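You operate a simulated robot arm through the tools that you are given. There is no shell and no other tool. Be economical: measure what you need, move in short steps, check, and stop when the job is done.

You run a simulated robot arm. Do the job below in one go: nothing can be reset, and whatever is moved stays where it is left.

Task
Fetch the purple sleeve and set it on the grey insert. Fetch the teal sleeve and set it on the gold eyelet. Close the discs drawer. Fetch the grey ring and set it on the lower shelf of the panel table. Put the gold cup on the plywood board on rack 30 away on the front edge of the bender bench. Fetch the small black ring from the top of the packing table and set it on the plywood board on rack 30. Put one of the blue cards from the left end of the shade table on the lower shelf of the shade table. Put one of the orange cards from the left end of the shade table on the white wrap sheet on the top of the carpeted bench. Any order will do.

The check looks at the end state, three seconds after you hand in, the way a careful person would. Anything else that was tipped, shoved, dropped, spilled or broken makes it a failure. Flat cloth is picked up by pressing the open fingertips on it (5 to 10 N) and closing them slowly along it; thin cloth reads only 2 to 8 mm in the jaws.

Robot
A 7-joint arm with a fingered hand on a trunk, on a base that drives. Base frame: it is fixed to the floor where the robot stands at the start and does not move with it; the origin is under the middle of the robot, x ahead of it, y to its left, z up; the surface under the hand at the start is at about z = 830. Lengths are in mm, angles in rad, forces in N, time in s.
With the tool pointing down near the work surface it reaches from about 360 to 720 mm from the robot's upright axis, wherever it stands. Its first joint turns from -2.897 to 2.897 rad. Places, roughly: black ring [250, 3750, 750]; blue card (8x5x3 cm) [2000, 3900, 800]; discs drawer [0, -1400, 700]; front edge of the bender bench (13x26 cm) [1560, -1440, 860]; gold cup (8x8x3 cm) [-1200, 3600, 700]; gold eyelet (4x4x2 cm) [1200, 600, 800]; grey insert (4x4x2 cm) [2500, 600, 800]; grey ring [-1000, 2000, 750]; lower shelf of the panel table [1100, 2600, 200]; lower shelf of the shade table [2200, 3900, 200]; orange card (8x5x3 cm) [2100, 3900, 800]; plywood board on rack 30 [-1200, 3300, 700]; purple sleeve (3x3x2 cm) [500, 100, 800]; teal sleeve (3x3x2 cm) [500, 100, 800]; wrap sheet (20x10x3 cm) [2200, 200, 800]. Payload 3.4 kg.
Tool frame: the origin (TCP) lies between the finger pads and is the grasp point; the fingertips stand 25 mm ahead of it; z points along the fingers, y is the line along which they close. The gripper opens to 88 mm. The gripper's body begins 29 mm behind the TCP. The gripper is a hand of 3 fingers: y runs from the thumb to the fingers, the wrist lies at [-13, -106, -174] in the tool frame.
Orientation is that of the tool frame in the base frame, as a unit quaternion [x, y, z, w]. With the fingers straight down and the wrist toward the robot, the tool's x, y and z point along [0, 1, 0], [1, 0, 0] and [0, 0, -1] of the base frame.

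Tools
- The arm moves only by the tool send_rows. Its argument "commands" is text: rows parted by semicolons, each of 6 numbers parted by spaces: the turn, a rotation vector about the tool's x, y, z in rad, then the shift along the tool's x, y, z in mm. In form: rx ry rz x y z; .... A call has 1 to 12 rows; each row is the pose to reach, as a shift and turn from the pose commanded when the call began, along the tool's axes at that moment. Rows are played at 5 a second. More than 50 mm and 0.15 rad between two rows, and nothing of the call is played. A pose out of reach is approached as far as the arm can. The call stops where the force on the tool passes 40 N (or 10 N more than at its start, if that is more) or the arm is blocked; 0.2 s more then pass. In this call time passes only in rows, and 0.2 s behind the last. The reply holds the time, the measured pose of the TCP, the force on the tool along the base axes, the opening and the grip force, in the units named above and with some noise, with the torque about the TCP (base axes, N m) and any sound that the robot's microphone picked up.
- Cameras (640 x 400 px; columns grow to the right, rows downward): "scene" is now at [12.1, 159, 1384.9]; the picture's right is [0.06, -1.00, 0.00], its down [-0.63, -0.04, -0.78] and it looks along [0.78, 0.04, -0.63] (base axes); focal length 292 px, centre (320, 200). "wrist" rides on the gripper at [58, -85, -99] in the tool frame; the picture's right is [-0.67, 0.35, -0.66], its down [-0.69, -0.63, 0.37] and it looks along [-0.29, 0.69, 0.66] (tool axes); focal length 261 px, centre (320, 200). There is no depth. A picture from a camera that has moved, and an enlarged one, comes with that camera's place and axes in the base frame and with its lens. The place of the scene camera against the robot may be out by one fixed shift of up to 18 mm in any direction.
- grab_frame(camera): a new picture of that camera. It takes no simulated time.
- slide_trunk(by): slides the trunk up (or, below 0, down) by that many mm; the arm and the scene camera ride with it, the base frame stays. It gives what a move gives, with no picture.
- steer(legs): drives the robot by 1 to 6 legs, each [ahead, left, turn to the left] in mm, mm and rad, along the robot's own axes; the way and the turn of a leg run together, so that a leg with both is an arc; at most 1500 mm and 3.142 rad a leg. The arm and the cameras ride along, it lands a little off, and it stops where it bumps. It gives what a move gives.
- curl_fingers(index, middle, thumb_bend, thumb_turn): sets how far each is bent, from 0 (flat) to 100 (curled in); at 30 the hand is open as for a grip, at 70 the pads meet at the TCP. One left out holds its place. A second passes; each finger stops where it meets its share of the squeeze, and holds until it gets a number again. It is the only way to open and close the hand. It gives what a move gives, with no picture; readings hold the bend of each and the force on the fingers (four entries, about 0 where the hand has none), thumb and palm. thumb_turn goes from beside the hand (0) to across from the fingers (100), as for a grip.
- aim_head(pan, tilt): turns the head with the scene camera to pan (to the left, within 2.705 rad either way) and tilt (down, from -0.506 to 1.204), counted from straight ahead of the robot. It gives what a move gives.
- zoom(camera, box): a new picture of the part [left, top, right, bottom] of that camera's present view, enlarged. It takes no simulated time.
- job_done(): hands the job in; it is judged then, once.

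Work in short steps. Places have to be worked out from the pictures, the camera data and where the tool is seen: move nearer, look again, correct. Check each grasp and each placing, and mend what went wrong. You have 217 turns and 198 pictures in all, those below and enlarged ones among them. Open the gripper and draw the arm clear of the work before you hand the job in, unless the task says otherwise; then end with one line.

The tools are called after "Emit:" as name(argument=value, ...) on one line, values as JSON. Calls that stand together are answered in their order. send_rows: Moves the arm, as the interface text tells. Its arguments: {"type":"object","properties":{"commands":{"type":"string"}},"required":["commands"]} The other tools are called the same way: slide_trunk (by) slides the trunk up or down; curl_fingers (index, middle, thumb_bend, thumb_turn) moves the fingers one by one; steer (legs) drives the base; aim_head (pan, tilt) turns the head that bears the scene camera; grab_frame (camera) takes a picture; zoom (camera, box) takes an enlarged picture of a part of a camera's view; job_done () hands the job in.

At the start:

```text
time_s: 0.0
eef_pos: [457.4, 86.8, 1102.3]
ee_rot: [0.707, 0.707, 0.0, 0.0]
ft_force: [-0.9, -0.2, -0.4]
wrist_torque: [0.03, 0.0, -0.01]
opening: 87.7
gripper_force: 0.1
shape: jaw
bend: [30.0, 30.0, 30.0, 98.0]
finger forces: [0.0, 0.0, 0.1, 0.0, 0.0, 0.1]
trunk travel left (down, up): [-400.0, 190.0]
robot x, y, heading: [1.5, 1.7, 0.001]
head pan, tilt: [0.058, 0.677]
```

scene: 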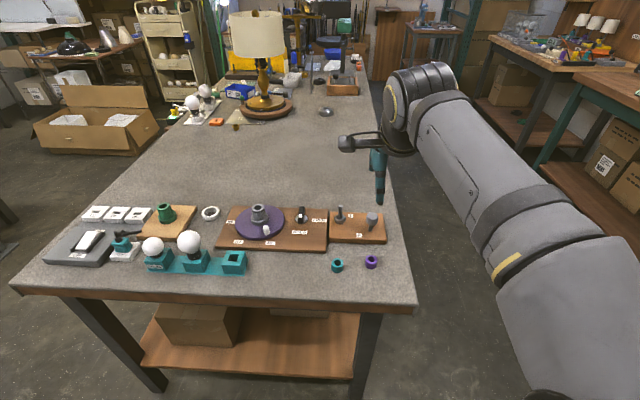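
wrist: 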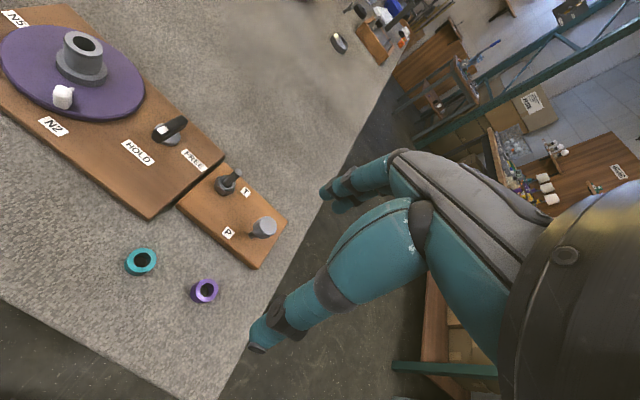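

First I survey the scene: enlarge the bench in front and its far end.

Emit:
zoom(camera="scene", box=[160, 0, 400, 150])

Emit:
zoom(camera="scene", box=[200, 180, 420, 300])

```text
2.67 times, centred on (280, 75) of scene
camera zoom: at [12.1, 159.0, 1384.9], right [0.06, -1.0, 0.0], down [-0.63, -0.04, -0.78], along [0.78, 0.04, -0.63], focal length 779 px, centre (427, 533)
```

zoom: 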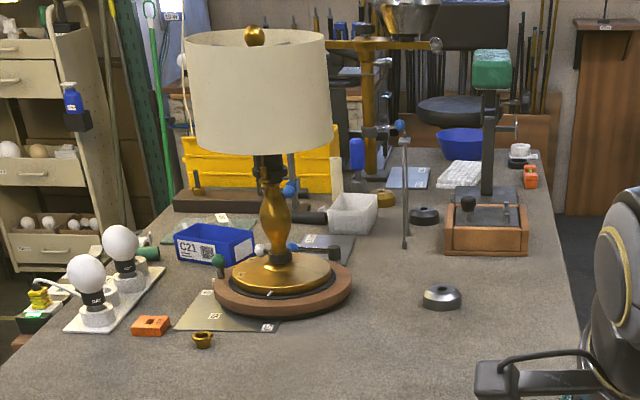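

```text
2.91 times, centred on (310, 240) of scene
camera zoom: at [12.1, 159.0, 1384.9], right [0.06, -1.0, 0.0], down [-0.63, -0.04, -0.78], along [0.78, 0.04, -0.63], focal length 850 px, centre (349, 84)
```

zoom: 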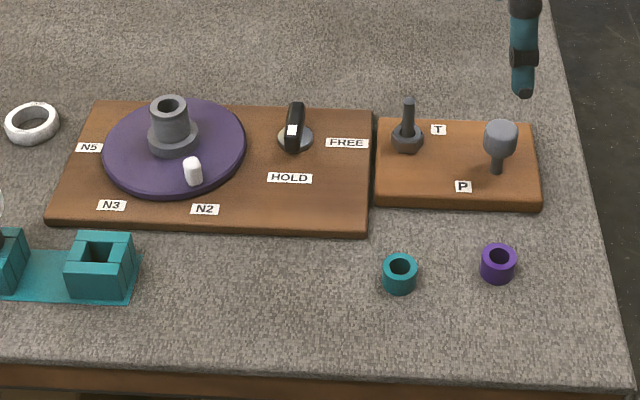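

Gold eyelet seen near [1150,575], wrap sheet near [2140,190]. I look round the room with the head.

Emit:
aim_head(pan=1.2, tilt=0.35)

Emit:
grab_frame(camera="scene")

Emit:
aim_head(pan=2.4, tilt=0.35)

Emit:
grab_frame(camera="scene")

Emit:
aim_head(pan=-1.2, tilt=0.35)

Emit:
grab_frame(camera="scene")

Emit:
aim_head(pan=-2.4, tilt=0.35)

Emit:
grab_frame(camera="scene")

```text
time_s: 1.4
eef_pos: [458.0, 85.7, 1102.9]
ee_rot: [0.707, 0.707, -0.001, 0.0]
ft_force: [0.4, 0.4, -0.4]
wrist_torque: [0.02, 0.0, 0.04]
opening: 87.7
gripper_force: 0.0
shape: jaw
bend: [30.0, 30.0, 30.0, 98.0]
finger forces: [0.0, 0.0, 0.0, 0.1, 0.0, 0.0]
trunk travel left (down, up): [-400.0, 190.0]
robot x, y, heading: [3.9, 4.6, -0.001]
head pan, tilt: [1.201, 0.351]
```

```text
193 pictures are left
camera scene: at [-39.8, 240.8, 1414.4], right [0.93, -0.36, 0.0], down [-0.12, -0.32, -0.94], along [0.34, 0.88, -0.34], focal length 292 px, centre (320, 200)
```

scene: 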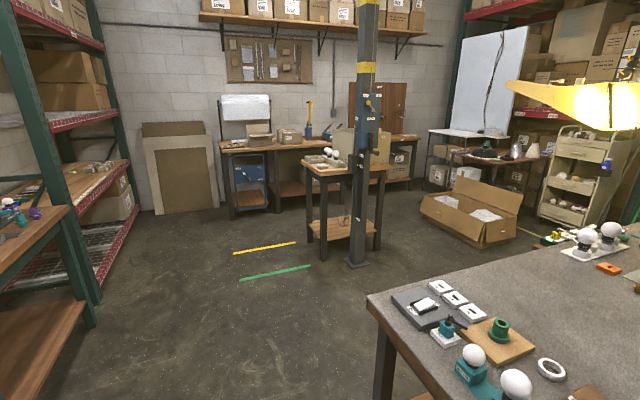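

```text
time_s: 2.8
eef_pos: [457.4, 85.2, 1101.2]
ee_rot: [0.707, 0.707, 0.0, -0.001]
ft_force: [0.5, 0.6, 0.5]
wrist_torque: [0.0, 0.07, 0.0]
opening: 87.8
gripper_force: 0.1
shape: jaw
bend: [30.0, 30.0, 30.0, 98.0]
finger forces: [0.1, 0.0, 0.0, 0.1, 0.0, 0.0]
trunk travel left (down, up): [-400.0, 190.0]
robot x, y, heading: [2.8, 1.9, 0.003]
head pan, tilt: [2.4, 0.351]
```

```text
192 pictures are left
camera scene: at [-142.2, 217.0, 1414.4], right [0.68, 0.74, 0.0], down [0.25, -0.23, -0.94], along [-0.69, 0.63, -0.34], focal length 292 px, centre (320, 200)
```

scene: 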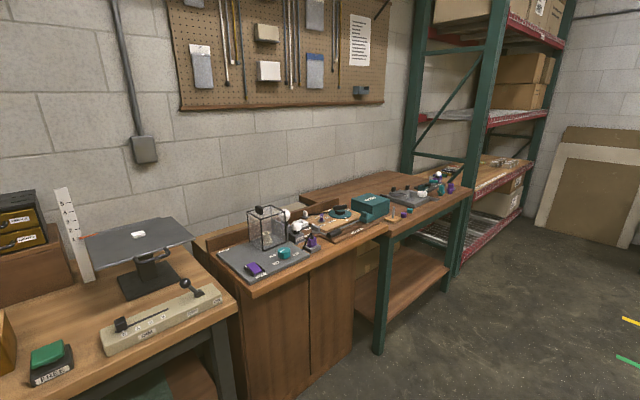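

```text
time_s: 5.8
eef_pos: [458.4, 85.7, 1101.2]
ee_rot: [0.707, 0.707, 0.0, 0.0]
ft_force: [0.6, -0.2, 0.3]
wrist_torque: [0.0, -0.02, -0.02]
opening: 87.7
gripper_force: 0.1
shape: jaw
bend: [30.0, 30.0, 30.0, 98.0]
finger forces: [0.0, 0.0, 0.0, 0.0, 0.0, 0.1]
trunk travel left (down, up): [-400.0, 190.0]
robot x, y, heading: [-3.8, -0.3, -0.001]
head pan, tilt: [-1.201, 0.351]
```

```text
191 pictures are left
camera scene: at [-39.8, 67.2, 1414.4], right [-0.93, -0.36, 0.0], down [-0.12, 0.32, -0.94], along [0.34, -0.88, -0.34], focal length 292 px, centre (320, 200)
```

scene: 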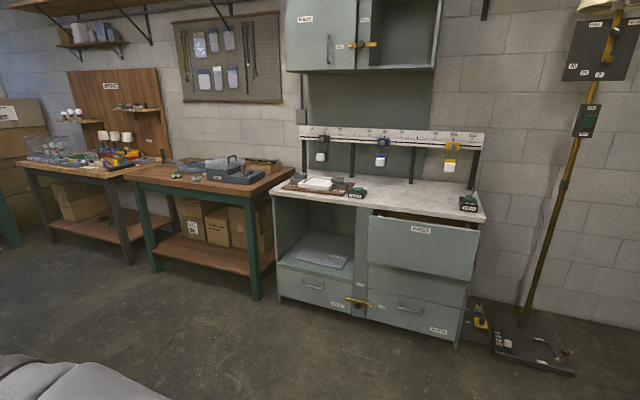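

```text
time_s: 7.2
eef_pos: [458.0, 86.5, 1100.9]
ee_rot: [0.706, 0.708, -0.001, 0.0]
ft_force: [-0.7, 0.6, -0.2]
wrist_torque: [-0.03, -0.03, -0.01]
opening: 87.5
gripper_force: 0.0
shape: jaw
bend: [30.0, 30.0, 30.0, 98.0]
finger forces: [0.1, 0.0, 0.0, 0.0, 0.0, 0.0]
trunk travel left (down, up): [-400.0, 190.0]
robot x, y, heading: [-5.2, 0.1, 0.0]
head pan, tilt: [-2.4, 0.351]
```

```text
190 pictures are left
camera scene: at [-142.2, 91.1, 1414.4], right [-0.68, 0.74, 0.0], down [0.25, 0.23, -0.94], along [-0.69, -0.64, -0.34], focal length 292 px, centre (320, 200)
```

scene: 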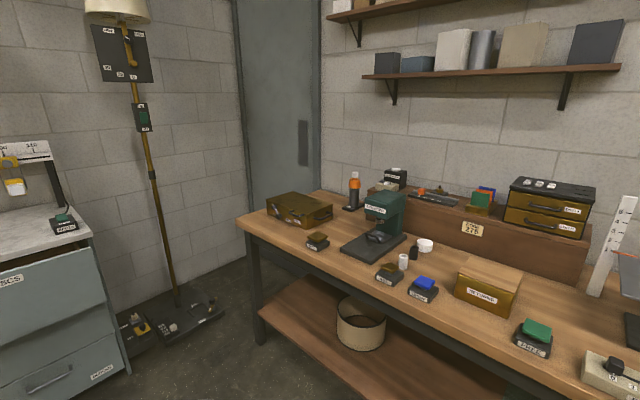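

The layout is clear. I start with the purple sleeve: wrist camera puts it near [476, 67]; teal near [462, 147]. Move above purple and look again.

Emit:
aim_head(pan=0.0, tilt=0.85)

Emit:
send_rows(commands="0 0 0 -6 6 40; 0 0 0 -12 12 80; 0 0 0 -19 19 120; 0 0 0 -19 19 150")

Emit:
grab_frame(camera="wrist")

Emit:
grab_frame(camera="scene")

```text
time_s: 9.4
eef_pos: [457.8, 85.0, 1102.5]
ee_rot: [0.707, 0.707, 0.0, -0.001]
ft_force: [0.1, 0.2, -0.4]
wrist_torque: [0.02, 0.02, 0.03]
opening: 87.6
gripper_force: 0.0
shape: jaw
bend: [30.0, 30.0, 30.0, 98.0]
finger forces: [0.0, 0.1, 0.1, 0.0, 0.0, 0.0]
trunk travel left (down, up): [-400.0, 190.0]
robot x, y, heading: [2.1, -3.0, -0.002]
head pan, tilt: [0.0, 0.85]
```

```text
time_s: 10.4
eef_pos: [477.1, 66.3, 951.2]
ee_rot: [0.708, 0.707, 0.0, 0.0]
ft_force: [0.4, -0.2, 0.4]
wrist_torque: [0.0, 0.01, -0.01]
opening: 87.8
gripper_force: 0.1
shape: jaw
bend: [30.0, 30.0, 30.0, 98.0]
finger forces: [0.0, 0.1, 0.0, 0.1, 0.0, 0.1]
trunk travel left (down, up): [-400.0, 190.0]
robot x, y, heading: [1.3, -2.3, -0.004]
head pan, tilt: [0.0, 0.85]
```

```text
189 pictures are left
camera wrist: at [393.2, 122.6, 1050.7], right [0.35, -0.67, 0.66], down [-0.63, -0.69, -0.37], along [0.69, -0.29, -0.66], focal length 261 px, centre (320, 200)
```

wrist: 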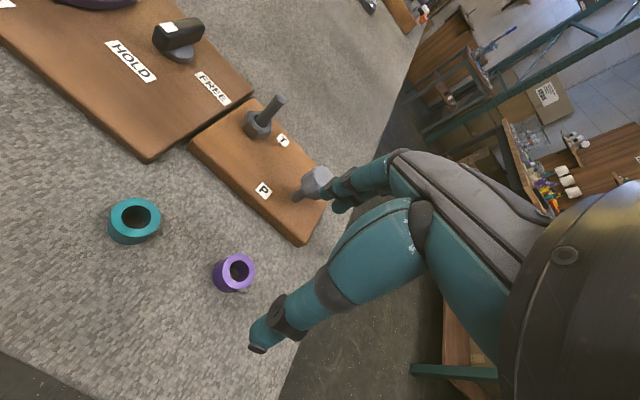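

```text
188 pictures are left
camera scene: at [4.7, 154.0, 1370.8], right [0.0, -1.0, 0.0], down [-0.75, 0.0, -0.66], along [0.66, 0.0, -0.75], focal length 292 px, centre (320, 200)
```

scene: 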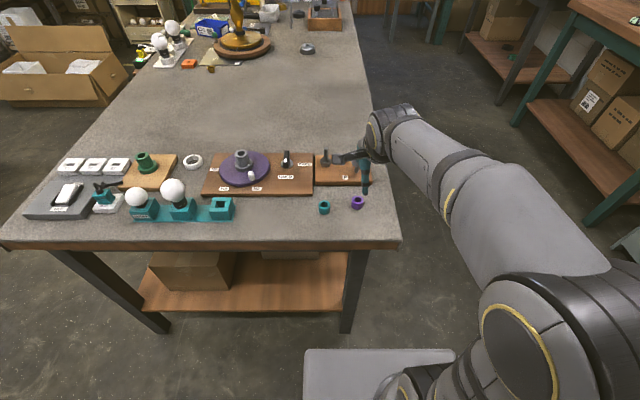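

Purple sleeve confirmed at about [478, 66]. I narrow the fingers to stay clear of the board.

Emit:
curl_fingers(index=44, middle=44, thumb_bend=44)

Emit:
send_rows(commands="0 0 0 0 1 40; 0 0 0 0 1 65")

Emit:
grab_frame(camera="wrist")

Emit:
zoom(camera="scene", box=[280, 120, 420, 250])

```text
time_s: 11.4
eef_pos: [477.6, 65.5, 951.9]
ee_rot: [0.707, 0.708, 0.0, 0.0]
ft_force: [-0.6, 0.2, -0.7]
wrist_torque: [0.0, -0.01, -0.02]
opening: 55.4
gripper_force: 0.1
shape: fingers
bend: [44.0, 44.0, 44.0, 98.0]
finger forces: [0.0, 0.1, 0.0, 0.0, 0.1, 0.1]
trunk travel left (down, up): [-400.0, 190.0]
robot x, y, heading: [-1.6, -2.2, 0.004]
head pan, tilt: [0.0, 0.85]
```

```text
time_s: 12.0
eef_pos: [477.0, 67.7, 886.1]
ee_rot: [0.707, 0.707, 0.0, 0.0]
ft_force: [0.4, 0.4, 0.5]
wrist_torque: [0.01, 0.0, -0.01]
opening: 55.3
gripper_force: 0.1
shape: fingers
bend: [44.0, 44.0, 44.0, 98.0]
finger forces: [0.1, 0.0, 0.0, 0.0, 0.0, 0.0]
trunk travel left (down, up): [-400.0, 190.0]
robot x, y, heading: [1.0, -1.3, -0.003]
head pan, tilt: [0.0, 0.85]
```

```text
187 pictures are left
camera wrist: at [392.6, 124.4, 985.2], right [0.35, -0.67, 0.66], down [-0.63, -0.69, -0.37], along [0.69, -0.28, -0.66], focal length 261 px, centre (320, 200)
```

wrist: 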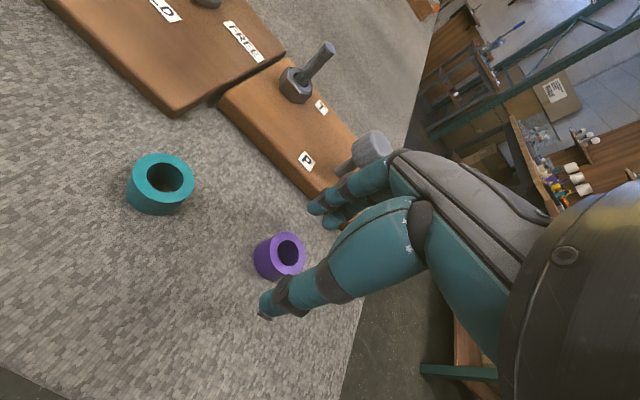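

```text
3.08 times, centred on (350, 185) of scene
camera zoom: at [4.7, 154.0, 1370.7], right [0.0, -1.0, 0.0], down [-0.75, 0.0, -0.66], along [0.66, 0.0, -0.75], focal length 899 px, centre (228, 246)
```

zoom: 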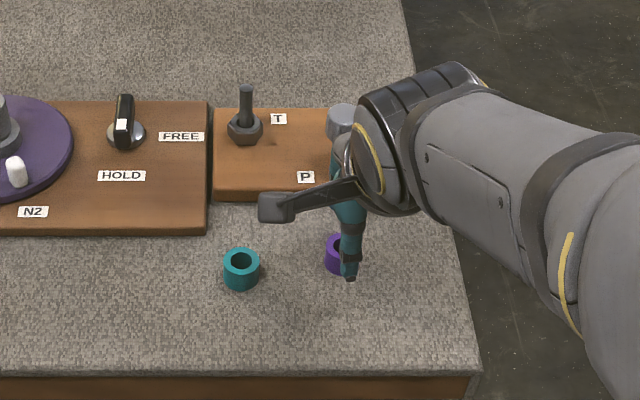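

Alignment is right. Descend to about z 858 and close gently.

Emit:
send_rows(commands="0 0 0 1 1 10; 0 0 0 1 1 20; 0 0 0 1 1 28")

Emit:
curl_fingers(index=62, middle=62, thumb_bend=62)

Emit:
grab_frame(camera="wrist")

```text
time_s: 12.8
eef_pos: [477.9, 69.4, 858.9]
ee_rot: [0.707, 0.708, 0.0, 0.0]
ft_force: [-0.2, -0.2, -0.7]
wrist_torque: [-0.01, 0.03, 0.03]
opening: 55.1
gripper_force: 0.1
shape: fingers
bend: [44.0, 44.0, 44.0, 98.0]
finger forces: [0.0, 0.0, 0.0, 0.0, 0.0, 0.0]
trunk travel left (down, up): [-400.0, 190.0]
robot x, y, heading: [-1.3, 5.1, 0.0]
head pan, tilt: [0.0, 0.85]
```

```text
time_s: 13.8
eef_pos: [478.2, 67.1, 859.8]
ee_rot: [0.708, 0.707, 0.0, 0.0]
ft_force: [0.3, -0.5, 0.0]
wrist_torque: [0.02, 0.0, -0.03]
opening: 19.5
gripper_force: 1.5
shape: fingers
bend: [60.0, 61.0, 60.0, 97.0]
finger forces: [0.9, 0.5, 0.0, 0.0, 1.5, 0.0]
trunk travel left (down, up): [-400.0, 190.0]
robot x, y, heading: [1.6, 0.9, -0.0]
head pan, tilt: [0.0, 0.85]
```

```text
185 pictures are left
camera wrist: at [394.1, 125.0, 958.4], right [0.35, -0.67, 0.66], down [-0.63, -0.69, -0.37], along [0.69, -0.29, -0.66], focal length 261 px, centre (320, 200)
```

wrist: 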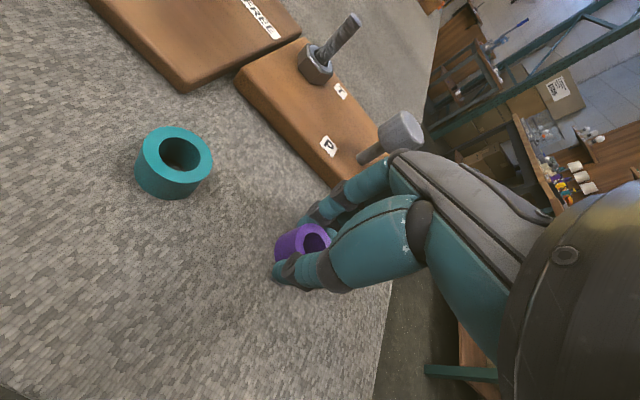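

Contact made; squeeze more firmly.

Emit:
curl_fingers(index=72, middle=72, thumb_bend=72)

Emit:
send_rows(commands="0 0 0 0 0 -25; 0 0 0 0 0 -70; 0 0 0 0 0 -110; 0 0 0 0 -40 -150; 0 0 0 0 -80 -180")

Emit:
grab_frame(camera="wrist")

```text
time_s: 14.8
eef_pos: [477.9, 67.7, 859.6]
ee_rot: [0.707, 0.707, 0.0, 0.0]
ft_force: [-0.1, 0.0, -0.3]
wrist_torque: [0.02, 0.01, 0.01]
opening: 16.3
gripper_force: 10.2
shape: fingers
bend: [71.0, 67.0, 61.0, 96.0]
finger forces: [6.0, 4.1, 0.0, 0.0, 10.1, 0.1]
trunk travel left (down, up): [-400.0, 190.0]
robot x, y, heading: [1.5, 0.8, 0.001]
head pan, tilt: [0.0, 0.85]
```

```text
refused: row 4 steps farther than a row can; nothing moved
```

```text
184 pictures are left
camera wrist: at [394.1, 125.0, 958.4], right [0.35, -0.67, 0.66], down [-0.63, -0.69, -0.37], along [0.69, -0.29, -0.66], focal length 261 px, centre (320, 200)
```

wrist: 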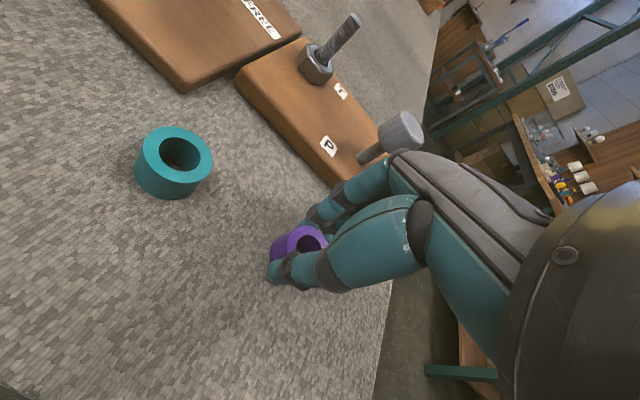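

Grip 10 N. Lift with smaller steps and draw back from the bench.

Emit:
send_rows(commands="0 0 0 0 0 -20; 0 0 0 0 0 -60; 0 0 0 0 0 -100; 0 0 0 0 0 -140; 0 0 0 0 -30 -170; 0 0 0 0 -60 -200")

Emit:
grab_frame(camera="wrist")

Emit:
zoom(camera="scene", box=[280, 120, 420, 250])

```text
time_s: 16.2
eef_pos: [416.6, 67.1, 1058.2]
ee_rot: [0.707, 0.707, 0.0, 0.0]
ft_force: [-0.1, -0.4, -0.1]
wrist_torque: [0.01, -0.03, -0.03]
opening: 15.9
gripper_force: 10.0
shape: fingers
bend: [71.0, 67.0, 61.0, 96.0]
finger forces: [6.1, 3.8, 0.0, 0.0, 10.0, 0.0]
trunk travel left (down, up): [-400.0, 190.0]
robot x, y, heading: [-4.5, -3.3, -0.0]
head pan, tilt: [0.0, 0.85]
```

```text
183 pictures are left
camera wrist: at [332.0, 125.6, 1157.0], right [0.35, -0.67, 0.66], down [-0.63, -0.69, -0.37], along [0.69, -0.29, -0.66], focal length 261 px, centre (320, 200)
```

wrist: 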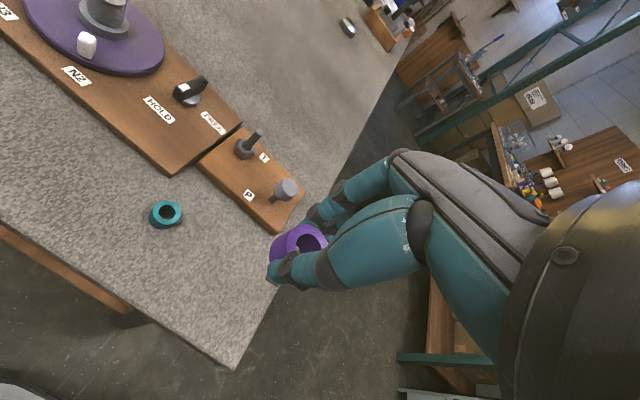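

```text
3.08 times, centred on (350, 185) of scene
camera zoom: at [4.4, 154.0, 1370.7], right [0.0, -1.0, 0.0], down [-0.75, 0.0, -0.66], along [0.66, 0.0, -0.75], focal length 899 px, centre (228, 246)
```

zoom: 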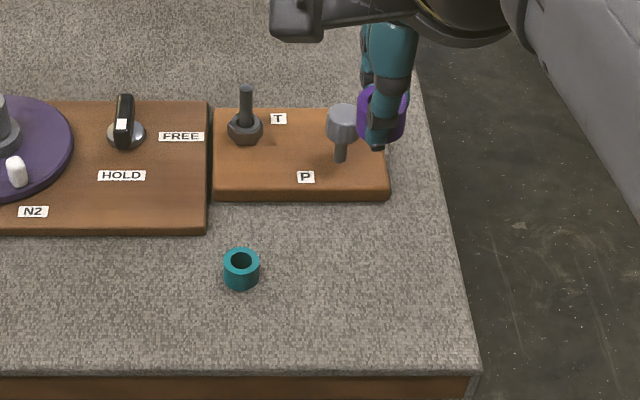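

The purple sleeve is held. I back off and drive round the bench's left side, then face it and look.

Emit:
steer(legs=[[-250, 0, 0], [0, 1400, 0], [1400, 0, 0], [0, 0, -1.571]])

Emit:
aim_head(pan=0.6, tilt=0.6)

Emit:
grab_frame(camera="scene")

```text
time_s: 35.0
eef_pos: [1220.9, 1012.5, 1058.1]
ee_rot: [1.0, 0.007, 0.0, 0.001]
ft_force: [-0.1, 0.3, 0.2]
wrist_torque: [0.01, 0.0, -0.02]
opening: 16.3
gripper_force: 9.9
shape: fingers
bend: [71.0, 67.0, 61.0, 96.0]
finger forces: [6.3, 3.8, 0.1, 0.0, 9.9, 0.0]
trunk travel left (down, up): [-400.0, 190.0]
robot x, y, heading: [1148.0, 1427.5, -1.553]
head pan, tilt: [0.0, 0.85]
```

```text
time_s: 36.0
eef_pos: [1221.2, 1011.7, 1057.5]
ee_rot: [1.0, 0.007, 0.0, 0.0]
ft_force: [-0.2, -0.1, -0.9]
wrist_torque: [-0.01, 0.03, -0.03]
opening: 16.0
gripper_force: 9.9
shape: fingers
bend: [71.0, 67.0, 61.0, 96.0]
finger forces: [6.3, 3.8, 0.0, 0.0, 9.9, 0.0]
trunk travel left (down, up): [-400.0, 190.0]
robot x, y, heading: [1149.6, 1429.4, -1.557]
head pan, tilt: [0.6, 0.6]
```

```text
181 pictures are left
camera scene: at [1341.5, 1414.1, 1391.6], right [-0.82, -0.58, 0.0], down [-0.33, 0.46, -0.82], along [0.48, -0.67, -0.57], focal length 292 px, centre (320, 200)
```

scene: 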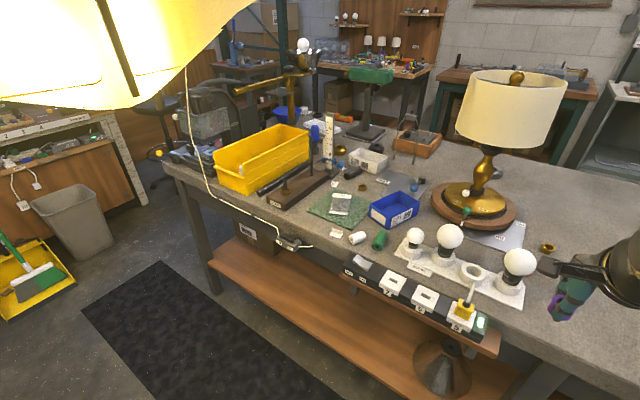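

Something yellow hangs or stands close to the camera in the aisle ahead; I inspect it before driving further.

Emit:
aim_head(pan=1.3, tilt=0.1)

Emit:
grab_frame(camera="scene")

```text
time_s: 37.1
eef_pos: [1221.3, 1010.9, 1057.5]
ee_rot: [1.0, 0.007, -0.001, 0.001]
ft_force: [0.1, 0.0, 0.9]
wrist_torque: [0.02, -0.04, 0.01]
opening: 15.9
gripper_force: 9.4
shape: fingers
bend: [71.0, 67.0, 61.0, 96.0]
finger forces: [6.3, 3.8, 0.0, 0.1, 9.7, 0.1]
trunk travel left (down, up): [-400.0, 190.0]
robot x, y, heading: [1148.2, 1431.8, -1.557]
head pan, tilt: [1.3, 0.099]
```

```text
180 pictures are left
camera scene: at [1379.6, 1462.9, 1437.7], right [-0.25, -0.97, 0.0], down [-0.1, 0.03, -0.99], along [0.96, -0.25, -0.1], focal length 292 px, centre (320, 200)
```

scene: 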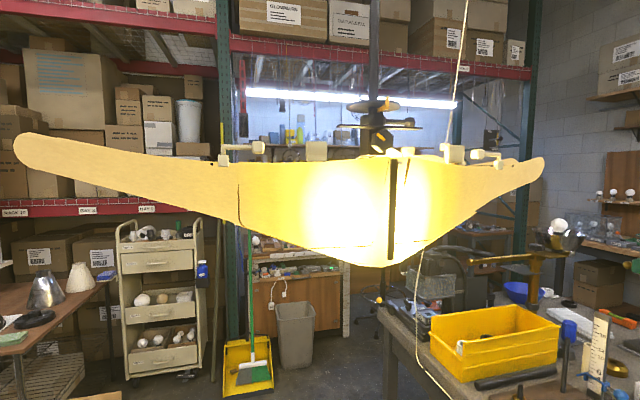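

A wide hanging lamp (about x 1700–1850, y 1080–1750, bottom z≈1316) and its cord to the bench cross the aisle. I check how much room there is farther out, past the cardboard box.

Emit:
aim_head(pan=1.9, tilt=0.5)

Emit:
grab_frame(camera="scene")

Emit:
slide_trunk(by=-350)

Emit:
aim_head(pan=1.4, tilt=0.0)

Emit:
grab_frame(camera="scene")

```text
time_s: 38.1
eef_pos: [1220.8, 1012.5, 1057.1]
ee_rot: [1.0, 0.008, 0.0, 0.0]
ft_force: [-0.3, 0.1, -0.2]
wrist_torque: [-0.01, -0.01, -0.02]
opening: 16.1
gripper_force: 10.1
shape: fingers
bend: [71.0, 67.0, 61.0, 96.0]
finger forces: [6.3, 3.8, 0.0, 0.0, 9.8, 0.0]
trunk travel left (down, up): [-400.0, 190.0]
robot x, y, heading: [1145.7, 1424.3, -1.559]
head pan, tilt: [1.901, 0.499]
```

```text
179 pictures are left
camera scene: at [1376.2, 1516.9, 1400.8], right [0.34, -0.94, 0.0], down [-0.45, -0.16, -0.88], along [0.83, 0.3, -0.48], focal length 292 px, centre (320, 200)
```

scene: 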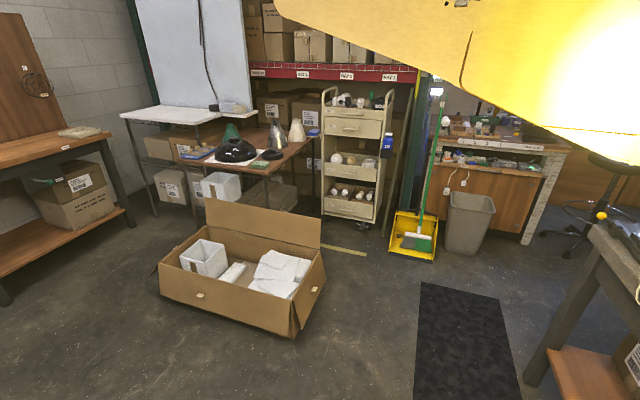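

```text
time_s: 41.5
eef_pos: [1221.5, 1012.0, 707.3]
ee_rot: [1.0, 0.007, 0.0, 0.001]
ft_force: [-1.0, 0.0, -0.2]
wrist_torque: [0.01, -0.06, 0.02]
opening: 16.5
gripper_force: 9.8
shape: fingers
bend: [71.0, 67.0, 61.0, 96.0]
finger forces: [6.3, 3.8, 0.0, 0.0, 9.8, 0.0]
trunk travel left (down, up): [-50.0, 540.0]
robot x, y, heading: [1146.5, 1424.6, -1.561]
head pan, tilt: [1.901, 0.499]
```

```text
time_s: 42.5
eef_pos: [1219.8, 1012.2, 706.4]
ee_rot: [1.0, 0.007, 0.0, 0.0]
ft_force: [-0.8, -0.7, 0.7]
wrist_torque: [0.03, 0.0, 0.0]
opening: 16.2
gripper_force: 10.3
shape: fingers
bend: [71.0, 67.0, 61.0, 96.0]
finger forces: [6.3, 3.8, 0.0, 0.0, 9.9, 0.0]
trunk travel left (down, up): [-50.0, 540.0]
robot x, y, heading: [1148.0, 1427.8, -1.556]
head pan, tilt: [1.4, 0.0]
```

```text
178 pictures are left
camera scene: at [1379.5, 1472.3, 1096.8], right [-0.15, -0.99, 0.0], down [0.0, 0.0, -1.0], along [0.99, -0.15, 0.0], focal length 292 px, centre (320, 200)
```

scene: 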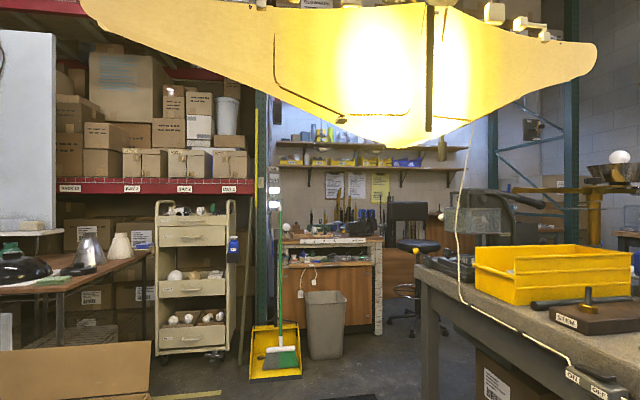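

The lamp's bottom is about z 1220 near x≈2020. I lower fully, turn to face +x, pass beneath at y≈1560 (box edge ≈1960, cord ≤1100), then turn to the bench.

Emit:
slide_trunk(by=-50)

Emit:
steer(legs=[[0, 0, 1.557], [0, 130, 0], [500, 0, 0]])

Emit:
aim_head(pan=-0.3, tilt=-0.3)

Emit:
grab_frame(camera="scene")

```text
time_s: 43.4
eef_pos: [1221.1, 1012.1, 657.9]
ee_rot: [1.0, 0.008, 0.001, 0.0]
ft_force: [-0.5, -0.7, -0.3]
wrist_torque: [-0.01, 0.0, 0.01]
opening: 16.1
gripper_force: 9.5
shape: fingers
bend: [71.0, 67.0, 61.0, 96.0]
finger forces: [6.3, 3.8, 0.0, 0.0, 9.8, 0.0]
trunk travel left (down, up): [0.0, 590.0]
robot x, y, heading: [1148.2, 1428.6, -1.555]
head pan, tilt: [1.4, 0.0]
```

```text
time_s: 51.0
eef_pos: [2056.1, 1625.0, 658.0]
ee_rot: [0.707, 0.707, 0.0, 0.0]
ft_force: [-0.6, -1.0, -0.3]
wrist_torque: [0.0, -0.01, -0.01]
opening: 16.3
gripper_force: 9.4
shape: fingers
bend: [71.0, 71.0, 61.0, 96.0]
finger forces: [6.3, 3.9, 0.1, 0.0, 9.8, 0.0]
trunk travel left (down, up): [0.0, 590.0]
robot x, y, heading: [1641.2, 1559.3, -0.002]
head pan, tilt: [1.4, 0.0]
```

```text
time_s: 52.7
eef_pos: [2056.2, 1624.5, 657.9]
ee_rot: [0.707, 0.707, 0.0, -0.001]
ft_force: [-0.7, -0.1, -0.9]
wrist_torque: [-0.01, -0.01, 0.02]
opening: 16.3
gripper_force: 10.2
shape: fingers
bend: [71.0, 71.0, 61.0, 96.0]
finger forces: [6.2, 3.9, 0.0, 0.1, 9.7, 0.0]
trunk travel left (down, up): [0.0, 590.0]
robot x, y, heading: [1642.7, 1557.7, -0.001]
head pan, tilt: [-0.3, -0.3]
```

```text
177 pictures are left
camera scene: at [1640.6, 1688.0, 1072.3], right [-0.29, -0.96, 0.0], down [0.28, -0.09, -0.96], along [0.91, -0.28, 0.3], focal length 292 px, centre (320, 200)
```

scene: 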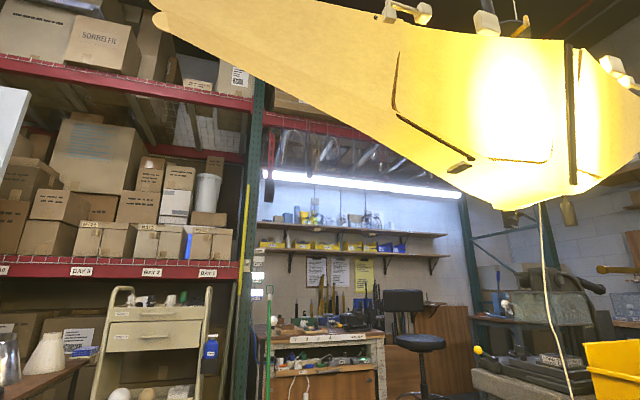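

Clear to pass under the lamp's outer wing. Drive on, then turn to the bench and look.

Emit:
steer(legs=[[900, 0, 0], [0, 0, -1.571]])

Emit:
slide_trunk(by=400)

Emit:
aim_head(pan=0.0, tilt=0.5)

Emit:
grab_frame(camera="scene")

```text
time_s: 61.3
eef_pos: [2613.1, 1144.6, 657.3]
ee_rot: [1.0, 0.003, 0.0, 0.0]
ft_force: [0.3, 0.9, 0.0]
wrist_torque: [0.0, -0.01, 0.02]
opening: 15.8
gripper_force: 10.4
shape: fingers
bend: [71.0, 71.0, 61.0, 96.0]
finger forces: [6.2, 3.9, 0.0, 0.0, 9.6, 0.0]
trunk travel left (down, up): [0.0, 590.0]
robot x, y, heading: [2540.4, 1562.0, -1.561]
head pan, tilt: [-0.3, -0.3]
```

```text
time_s: 65.1
eef_pos: [2615.2, 1145.8, 1057.8]
ee_rot: [1.0, 0.003, 0.0, 0.0]
ft_force: [0.9, 0.0, -0.7]
wrist_torque: [-0.03, -0.01, 0.0]
opening: 15.8
gripper_force: 9.3
shape: fingers
bend: [71.0, 71.0, 61.0, 96.0]
finger forces: [6.1, 3.8, 0.0, 0.0, 9.5, 0.1]
trunk travel left (down, up): [-400.0, 190.0]
robot x, y, heading: [2545.9, 1559.0, -1.565]
head pan, tilt: [-0.3, -0.3]
```

```text
time_s: 66.2
eef_pos: [2615.5, 1144.5, 1058.1]
ee_rot: [1.0, 0.003, 0.0, 0.0]
ft_force: [-0.2, -0.1, -0.5]
wrist_torque: [0.0, -0.02, -0.02]
opening: 15.6
gripper_force: 10.2
shape: fingers
bend: [71.0, 71.0, 61.0, 96.0]
finger forces: [6.0, 3.7, 0.1, 0.0, 9.6, 0.0]
trunk travel left (down, up): [-400.0, 190.0]
robot x, y, heading: [2542.9, 1565.1, -1.566]
head pan, tilt: [0.0, 0.499]
```

```text
176 pictures are left
camera scene: at [2688.6, 1528.0, 1400.8], right [-1.0, -0.01, 0.0], down [0.0, 0.48, -0.88], along [0.01, -0.88, -0.48], focal length 292 px, centre (320, 200)
```

scene: 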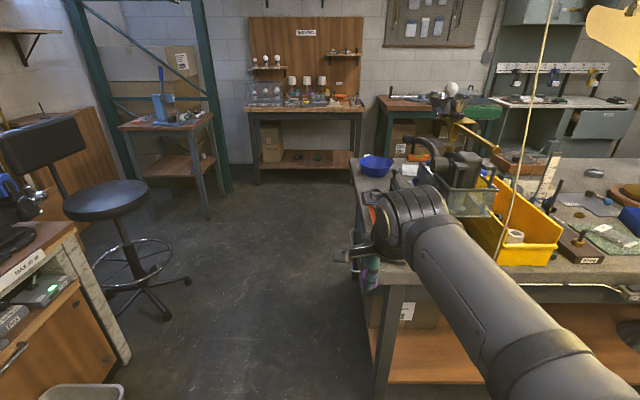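

The expected insert place is hidden behind the wrist; I look with the wrist camera and zoom there.

Emit:
grab_frame(camera="wrist")

Emit:
zoom(camera="scene", box=[330, 120, 570, 300])

```text
175 pictures are left
camera wrist: at [2672.9, 1230.2, 1156.6], right [-0.67, -0.35, 0.66], down [-0.69, 0.62, -0.37], along [-0.28, -0.7, -0.66], focal length 261 px, centre (320, 200)
```

wrist: 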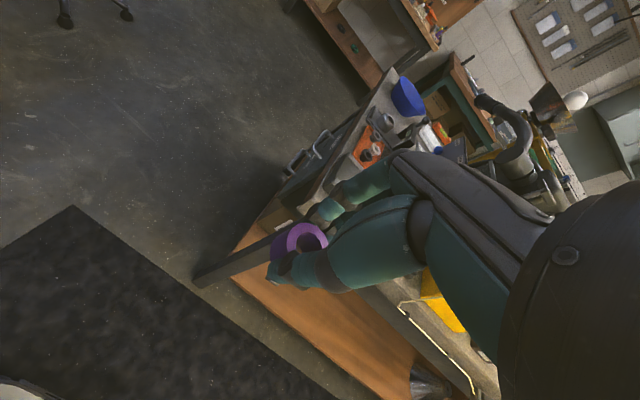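

```text
2.22 times, centred on (450, 210) of scene
camera zoom: at [2688.6, 1528.0, 1400.8], right [-1.0, -0.01, 0.0], down [0.0, 0.48, -0.88], along [0.01, -0.88, -0.48], focal length 649 px, centre (31, 178)
```

zoom: 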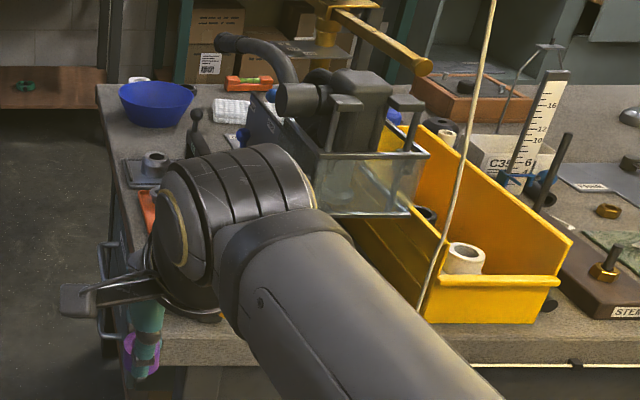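

A grey insert on a plate shows beside the wrist. Lower the hand (it is clear of the bench edge) to open the view.

Emit:
send_rows(commands="0 0 0 0 0 45; 0 0 0 0 0 90; 0 0 0 0 0 135; 0 0 0 0 0 180")

Emit:
zoom(camera="scene", box=[320, 120, 520, 270])

```text
time_s: 67.2
eef_pos: [2614.2, 1144.1, 875.3]
ee_rot: [1.0, 0.004, 0.0, 0.0]
ft_force: [0.5, 1.0, -1.1]
wrist_torque: [-0.02, 0.0, 0.02]
opening: 15.9
gripper_force: 9.3
shape: fingers
bend: [71.0, 71.0, 61.0, 96.0]
finger forces: [6.1, 3.2, 0.0, 0.0, 9.2, 0.1]
trunk travel left (down, up): [-400.0, 190.0]
robot x, y, heading: [2542.7, 1564.0, -1.562]
head pan, tilt: [0.0, 0.499]
```

```text
2.67 times, centred on (420, 195) of scene
camera zoom: at [2688.7, 1527.9, 1400.7], right [-1.0, -0.01, 0.0], down [0.0, 0.48, -0.88], along [0.01, -0.88, -0.48], focal length 779 px, centre (53, 213)
```

zoom: 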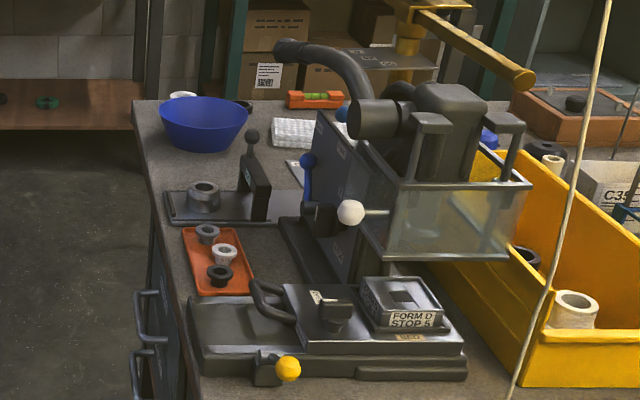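

The grey insert sits in the orange tray near [2485, 587], beside a white and a black one. Raise the arm and drive nearer.

Emit:
send_rows(commands="0 0 0 0 0 -45; 0 0 0 0 0 -90; 0 0 0 0 0 -135; 0 0 0 0 0 -180")

Emit:
steer(legs=[[330, 0, 0]])

Emit:
send_rows(commands="0 0 0 -40 0 0; 0 0 0 -80 0 0; 0 0 0 -125 0 0; 0 0 0 -125 45 0; 0 0 0 -125 90 0; 0 0 0 -125 130 0")

Emit:
aim_head(pan=-0.2, tilt=0.8)

Emit:
grab_frame(camera="scene")

Emit:
grab_frame(camera="wrist")

```text
time_s: 68.2
eef_pos: [2617.9, 1144.1, 1058.1]
ee_rot: [1.0, 0.003, 0.0, 0.0]
ft_force: [0.6, -0.3, 0.2]
wrist_torque: [-0.01, 0.0, 0.0]
opening: 15.5
gripper_force: 8.8
shape: fingers
bend: [71.0, 71.0, 62.0, 96.0]
finger forces: [6.3, 2.8, 0.0, 0.1, 9.1, 0.1]
trunk travel left (down, up): [-400.0, 190.0]
robot x, y, heading: [2543.5, 1564.4, -1.562]
head pan, tilt: [0.0, 0.499]
```

```text
time_s: 70.5
eef_pos: [2618.5, 809.7, 1057.0]
ee_rot: [1.0, 0.003, 0.0, 0.001]
ft_force: [1.2, 0.5, 1.0]
wrist_torque: [0.0, 0.0, -0.02]
opening: 15.6
gripper_force: 8.6
shape: fingers
bend: [71.0, 71.0, 62.0, 96.0]
finger forces: [6.1, 2.8, 0.0, 0.0, 9.1, 0.1]
trunk travel left (down, up): [-400.0, 190.0]
robot x, y, heading: [2548.9, 1227.4, -1.568]
head pan, tilt: [0.0, 0.499]
```

```text
time_s: 71.8
eef_pos: [2494.4, 678.7, 1056.3]
ee_rot: [1.0, 0.003, 0.0, 0.001]
ft_force: [0.0, -0.1, -0.2]
wrist_torque: [-0.02, 0.03, -0.02]
opening: 15.3
gripper_force: 9.2
shape: fingers
bend: [71.0, 71.0, 62.0, 96.0]
finger forces: [6.3, 2.9, 0.0, 0.0, 9.0, 0.1]
trunk travel left (down, up): [-400.0, 190.0]
robot x, y, heading: [2547.5, 1226.7, -1.563]
head pan, tilt: [0.0, 0.499]
```

```text
time_s: 72.7
eef_pos: [2492.5, 678.7, 1057.1]
ee_rot: [1.0, 0.003, 0.0, 0.0]
ft_force: [0.5, 0.0, -0.5]
wrist_torque: [-0.01, -0.02, -0.03]
opening: 15.3
gripper_force: 9.1
shape: fingers
bend: [71.0, 71.0, 62.0, 96.0]
finger forces: [6.3, 2.9, 0.0, 0.1, 9.0, 0.1]
trunk travel left (down, up): [-400.0, 190.0]
robot x, y, heading: [2544.0, 1231.3, -1.564]
head pan, tilt: [-0.201, 0.799]
```

```text
172 pictures are left
camera scene: at [2674.8, 1205.3, 1374.8], right [-0.98, 0.19, 0.0], down [0.14, 0.7, -0.7], along [-0.13, -0.68, -0.72], focal length 292 px, centre (320, 200)
```

scene: 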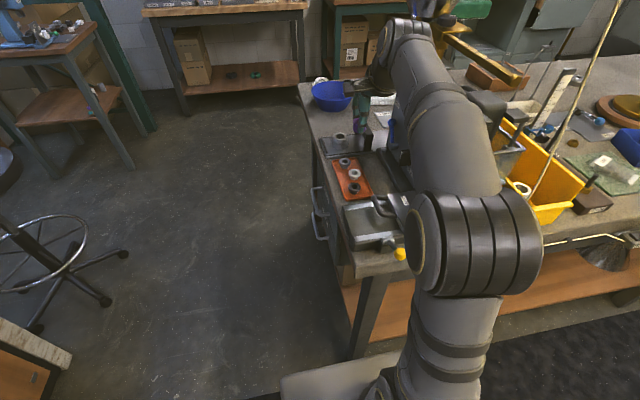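

```text
171 pictures are left
camera wrist: at [2552.1, 763.5, 1156.9], right [-0.67, -0.35, 0.66], down [-0.69, 0.62, -0.37], along [-0.28, -0.7, -0.66], focal length 261 px, centre (320, 200)
```

wrist: 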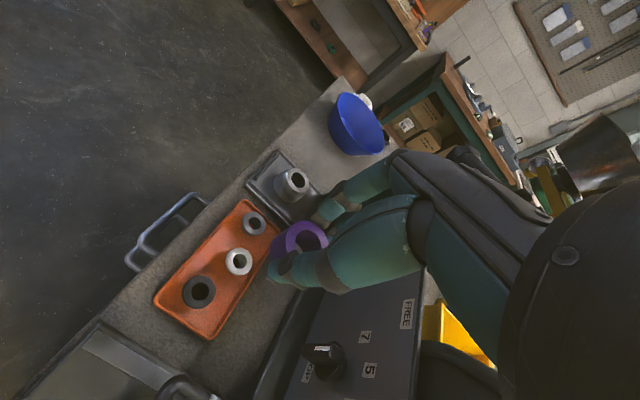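

Insert from wrist camera ≈ [2493, 567]. Move above it at z≈945 and look again.

Emit:
send_rows(commands="0 0 0 -2 40 0; 0 0 0 -2 80 0; 0 0 0 -2 110 20; 0 0 0 -2 110 65; 0 0 0 -2 110 110")

Emit:
grab_frame(camera="wrist")

Emit:
zoom(camera="scene", box=[300, 60, 440, 220])

```text
time_s: 73.8
eef_pos: [2493.5, 568.7, 945.8]
ee_rot: [1.0, 0.005, 0.0, 0.001]
ft_force: [-0.3, -0.8, 0.5]
wrist_torque: [-0.01, -0.02, -0.01]
opening: 15.2
gripper_force: 8.3
shape: fingers
bend: [71.0, 71.0, 62.0, 96.0]
finger forces: [6.2, 2.5, 0.1, 0.0, 8.9, 0.1]
trunk travel left (down, up): [-400.0, 190.0]
robot x, y, heading: [2544.7, 1226.9, -1.563]
head pan, tilt: [-0.201, 0.799]
```

```text
170 pictures are left
camera wrist: at [2550.9, 653.0, 1045.5], right [-0.67, -0.35, 0.66], down [-0.69, 0.62, -0.37], along [-0.28, -0.7, -0.66], focal length 261 px, centre (320, 200)
```

wrist: 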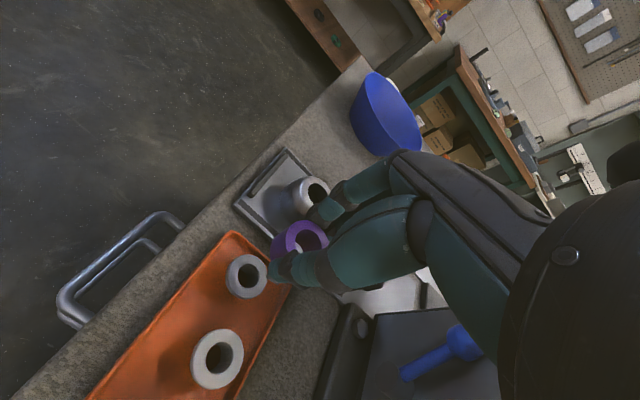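

```text
2.50 times, centred on (370, 140) of scene
camera zoom: at [2674.8, 1205.6, 1374.8], right [-0.98, 0.19, 0.0], down [0.14, 0.7, -0.7], along [-0.13, -0.68, -0.72], focal length 731 px, centre (195, 350)
```

zoom: 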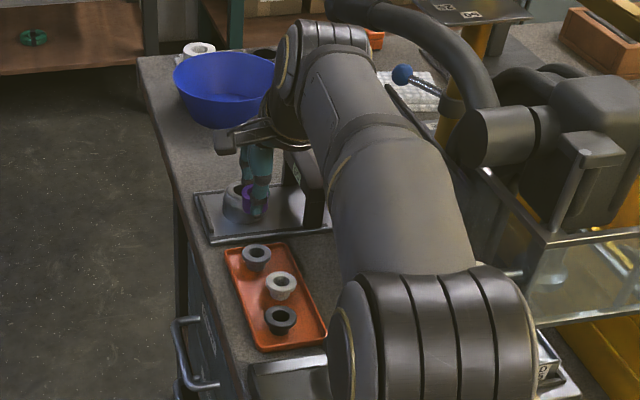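

Insert confirmed at [2493, 569]. Descend to z≈893 and check the gap.

Emit:
send_rows(commands="0 0 0 -3 -1 25; 0 0 0 -3 -1 45; 0 0 0 -3 -1 53")

Emit:
grab_frame(camera="wrist")

Emit:
zoom(camera="scene", box=[320, 100, 420, 200])

```text
time_s: 74.7
eef_pos: [2489.4, 569.4, 893.2]
ee_rot: [1.0, 0.003, 0.0, -0.001]
ft_force: [-0.2, -0.6, -0.4]
wrist_torque: [-0.03, -0.01, 0.02]
opening: 14.8
gripper_force: 8.9
shape: fingers
bend: [71.0, 71.0, 62.0, 96.0]
finger forces: [6.2, 2.5, 0.0, 0.1, 8.7, 0.1]
trunk travel left (down, up): [-400.0, 190.0]
robot x, y, heading: [2547.5, 1226.3, -1.564]
head pan, tilt: [-0.201, 0.799]
```

```text
168 pictures are left
camera wrist: at [2547.0, 654.2, 992.8], right [-0.67, -0.35, 0.66], down [-0.69, 0.62, -0.37], along [-0.28, -0.7, -0.66], focal length 261 px, centre (320, 200)
```

wrist: 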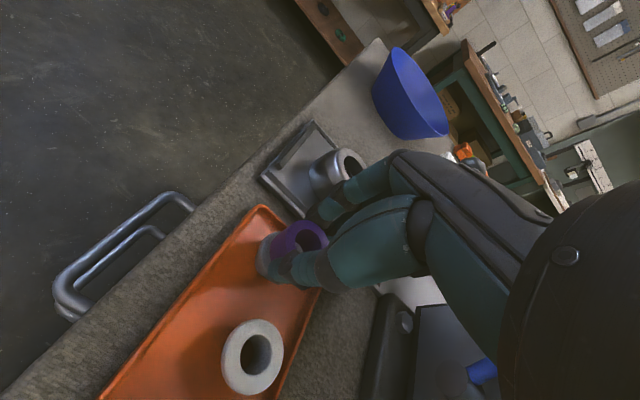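

```text
4.00 times, centred on (370, 150) of scene
camera zoom: at [2674.8, 1205.3, 1374.8], right [-0.98, 0.19, 0.0], down [0.14, 0.7, -0.7], along [-0.13, -0.68, -0.72], focal length 1169 px, centre (120, 400)
```

zoom: 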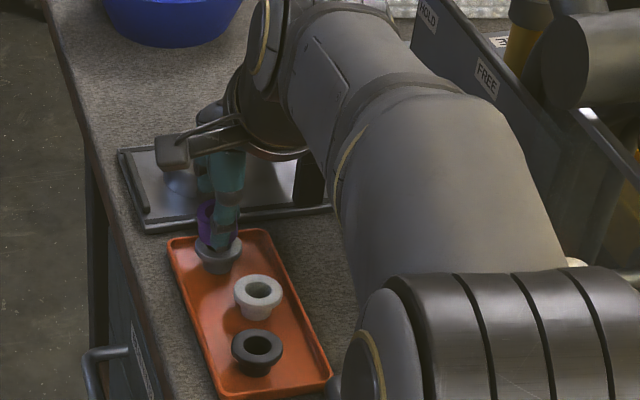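

Descend in small steps, watching the force.

Emit:
send_rows(commands="0 0 0 0 0 2; 0 0 0 0 0 4; 0 0 0 0 0 6")

Emit:
send_rows(commands="0 0 0 0 0 1; 0 0 0 0 0 2")

Emit:
zoom(camera="wrist", box=[220, 190, 360, 310])

```text
time_s: 75.5
eef_pos: [2490.3, 569.7, 887.9]
ee_rot: [1.0, 0.004, 0.001, 0.0]
ft_force: [0.3, -1.0, 0.2]
wrist_torque: [0.02, 0.02, -0.04]
opening: 15.5
gripper_force: 8.7
shape: fingers
bend: [71.0, 71.0, 62.0, 96.0]
finger forces: [6.3, 2.7, 0.0, 0.0, 8.7, 0.1]
trunk travel left (down, up): [-400.0, 190.0]
robot x, y, heading: [2546.7, 1227.4, -1.562]
head pan, tilt: [-0.201, 0.799]
```

```text
time_s: 76.0
eef_pos: [2489.5, 571.4, 886.4]
ee_rot: [1.0, 0.004, 0.0, 0.0]
ft_force: [-0.2, 0.4, -0.2]
wrist_torque: [0.02, 0.02, 0.01]
opening: 15.1
gripper_force: 8.9
shape: fingers
bend: [71.0, 71.0, 62.0, 96.0]
finger forces: [6.3, 2.6, 0.0, 0.0, 8.7, 0.0]
trunk travel left (down, up): [-400.0, 190.0]
robot x, y, heading: [2545.3, 1227.8, -1.566]
head pan, tilt: [-0.201, 0.799]
```

```text
3.33 times, centred on (290, 250) of wrist
camera zoom: at [2548.0, 655.8, 985.9], right [-0.67, -0.35, 0.66], down [-0.69, 0.63, -0.37], along [-0.28, -0.7, -0.66], focal length 869 px, centre (420, 33)
```

zoom: 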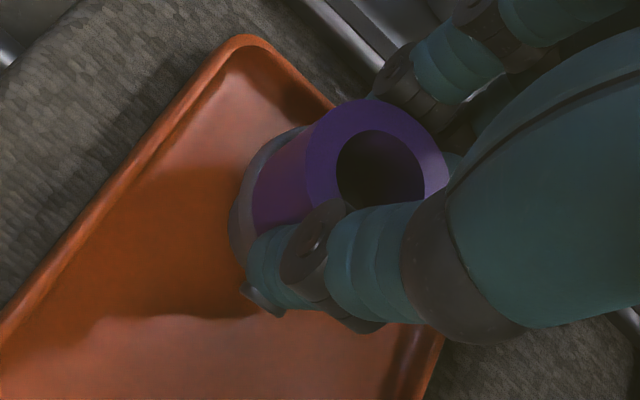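

Sleeve is over the insert with no contact yet; continue down.

Emit:
send_rows(commands="0 0 0 0 0 1; 0 0 0 0 0 2; 0 0 0 0 0 3")

Emit:
send_rows(commands="0 0 0 0 0 1; 0 0 0 0 0 2")

Emit:
zoom(camera="wrist", box=[220, 190, 360, 310])

```text
time_s: 76.8
eef_pos: [2490.6, 569.8, 883.3]
ee_rot: [1.0, 0.004, 0.0, 0.0]
ft_force: [0.3, 0.2, 0.1]
wrist_torque: [-0.01, 0.04, -0.02]
opening: 15.2
gripper_force: 9.1
shape: fingers
bend: [71.0, 71.0, 62.0, 96.0]
finger forces: [6.2, 2.5, 0.0, 0.1, 8.8, 0.0]
trunk travel left (down, up): [-400.0, 190.0]
robot x, y, heading: [2543.6, 1229.5, -1.561]
head pan, tilt: [-0.201, 0.799]
```

```text
time_s: 77.5
eef_pos: [2489.9, 569.9, 882.6]
ee_rot: [1.0, 0.004, 0.0, 0.0]
ft_force: [1.0, -0.3, 1.2]
wrist_torque: [0.02, 0.0, 0.0]
opening: 15.0
gripper_force: 9.4
shape: fingers
bend: [71.0, 71.0, 62.0, 96.0]
finger forces: [6.4, 2.5, 0.0, 0.1, 8.9, 0.0]
trunk travel left (down, up): [-400.0, 190.0]
robot x, y, heading: [2547.3, 1228.0, -1.567]
head pan, tilt: [-0.201, 0.799]
```

```text
3.33 times, centred on (290, 250) of wrist
camera zoom: at [2548.5, 655.2, 980.5], right [-0.67, -0.35, 0.66], down [-0.69, 0.62, -0.37], along [-0.28, -0.7, -0.66], focal length 869 px, centre (420, 33)
```

zoom: 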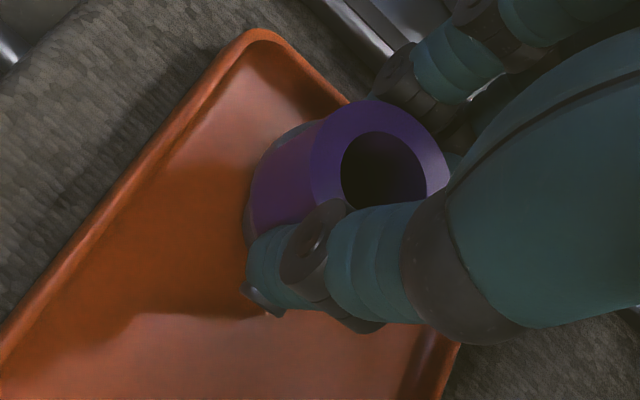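

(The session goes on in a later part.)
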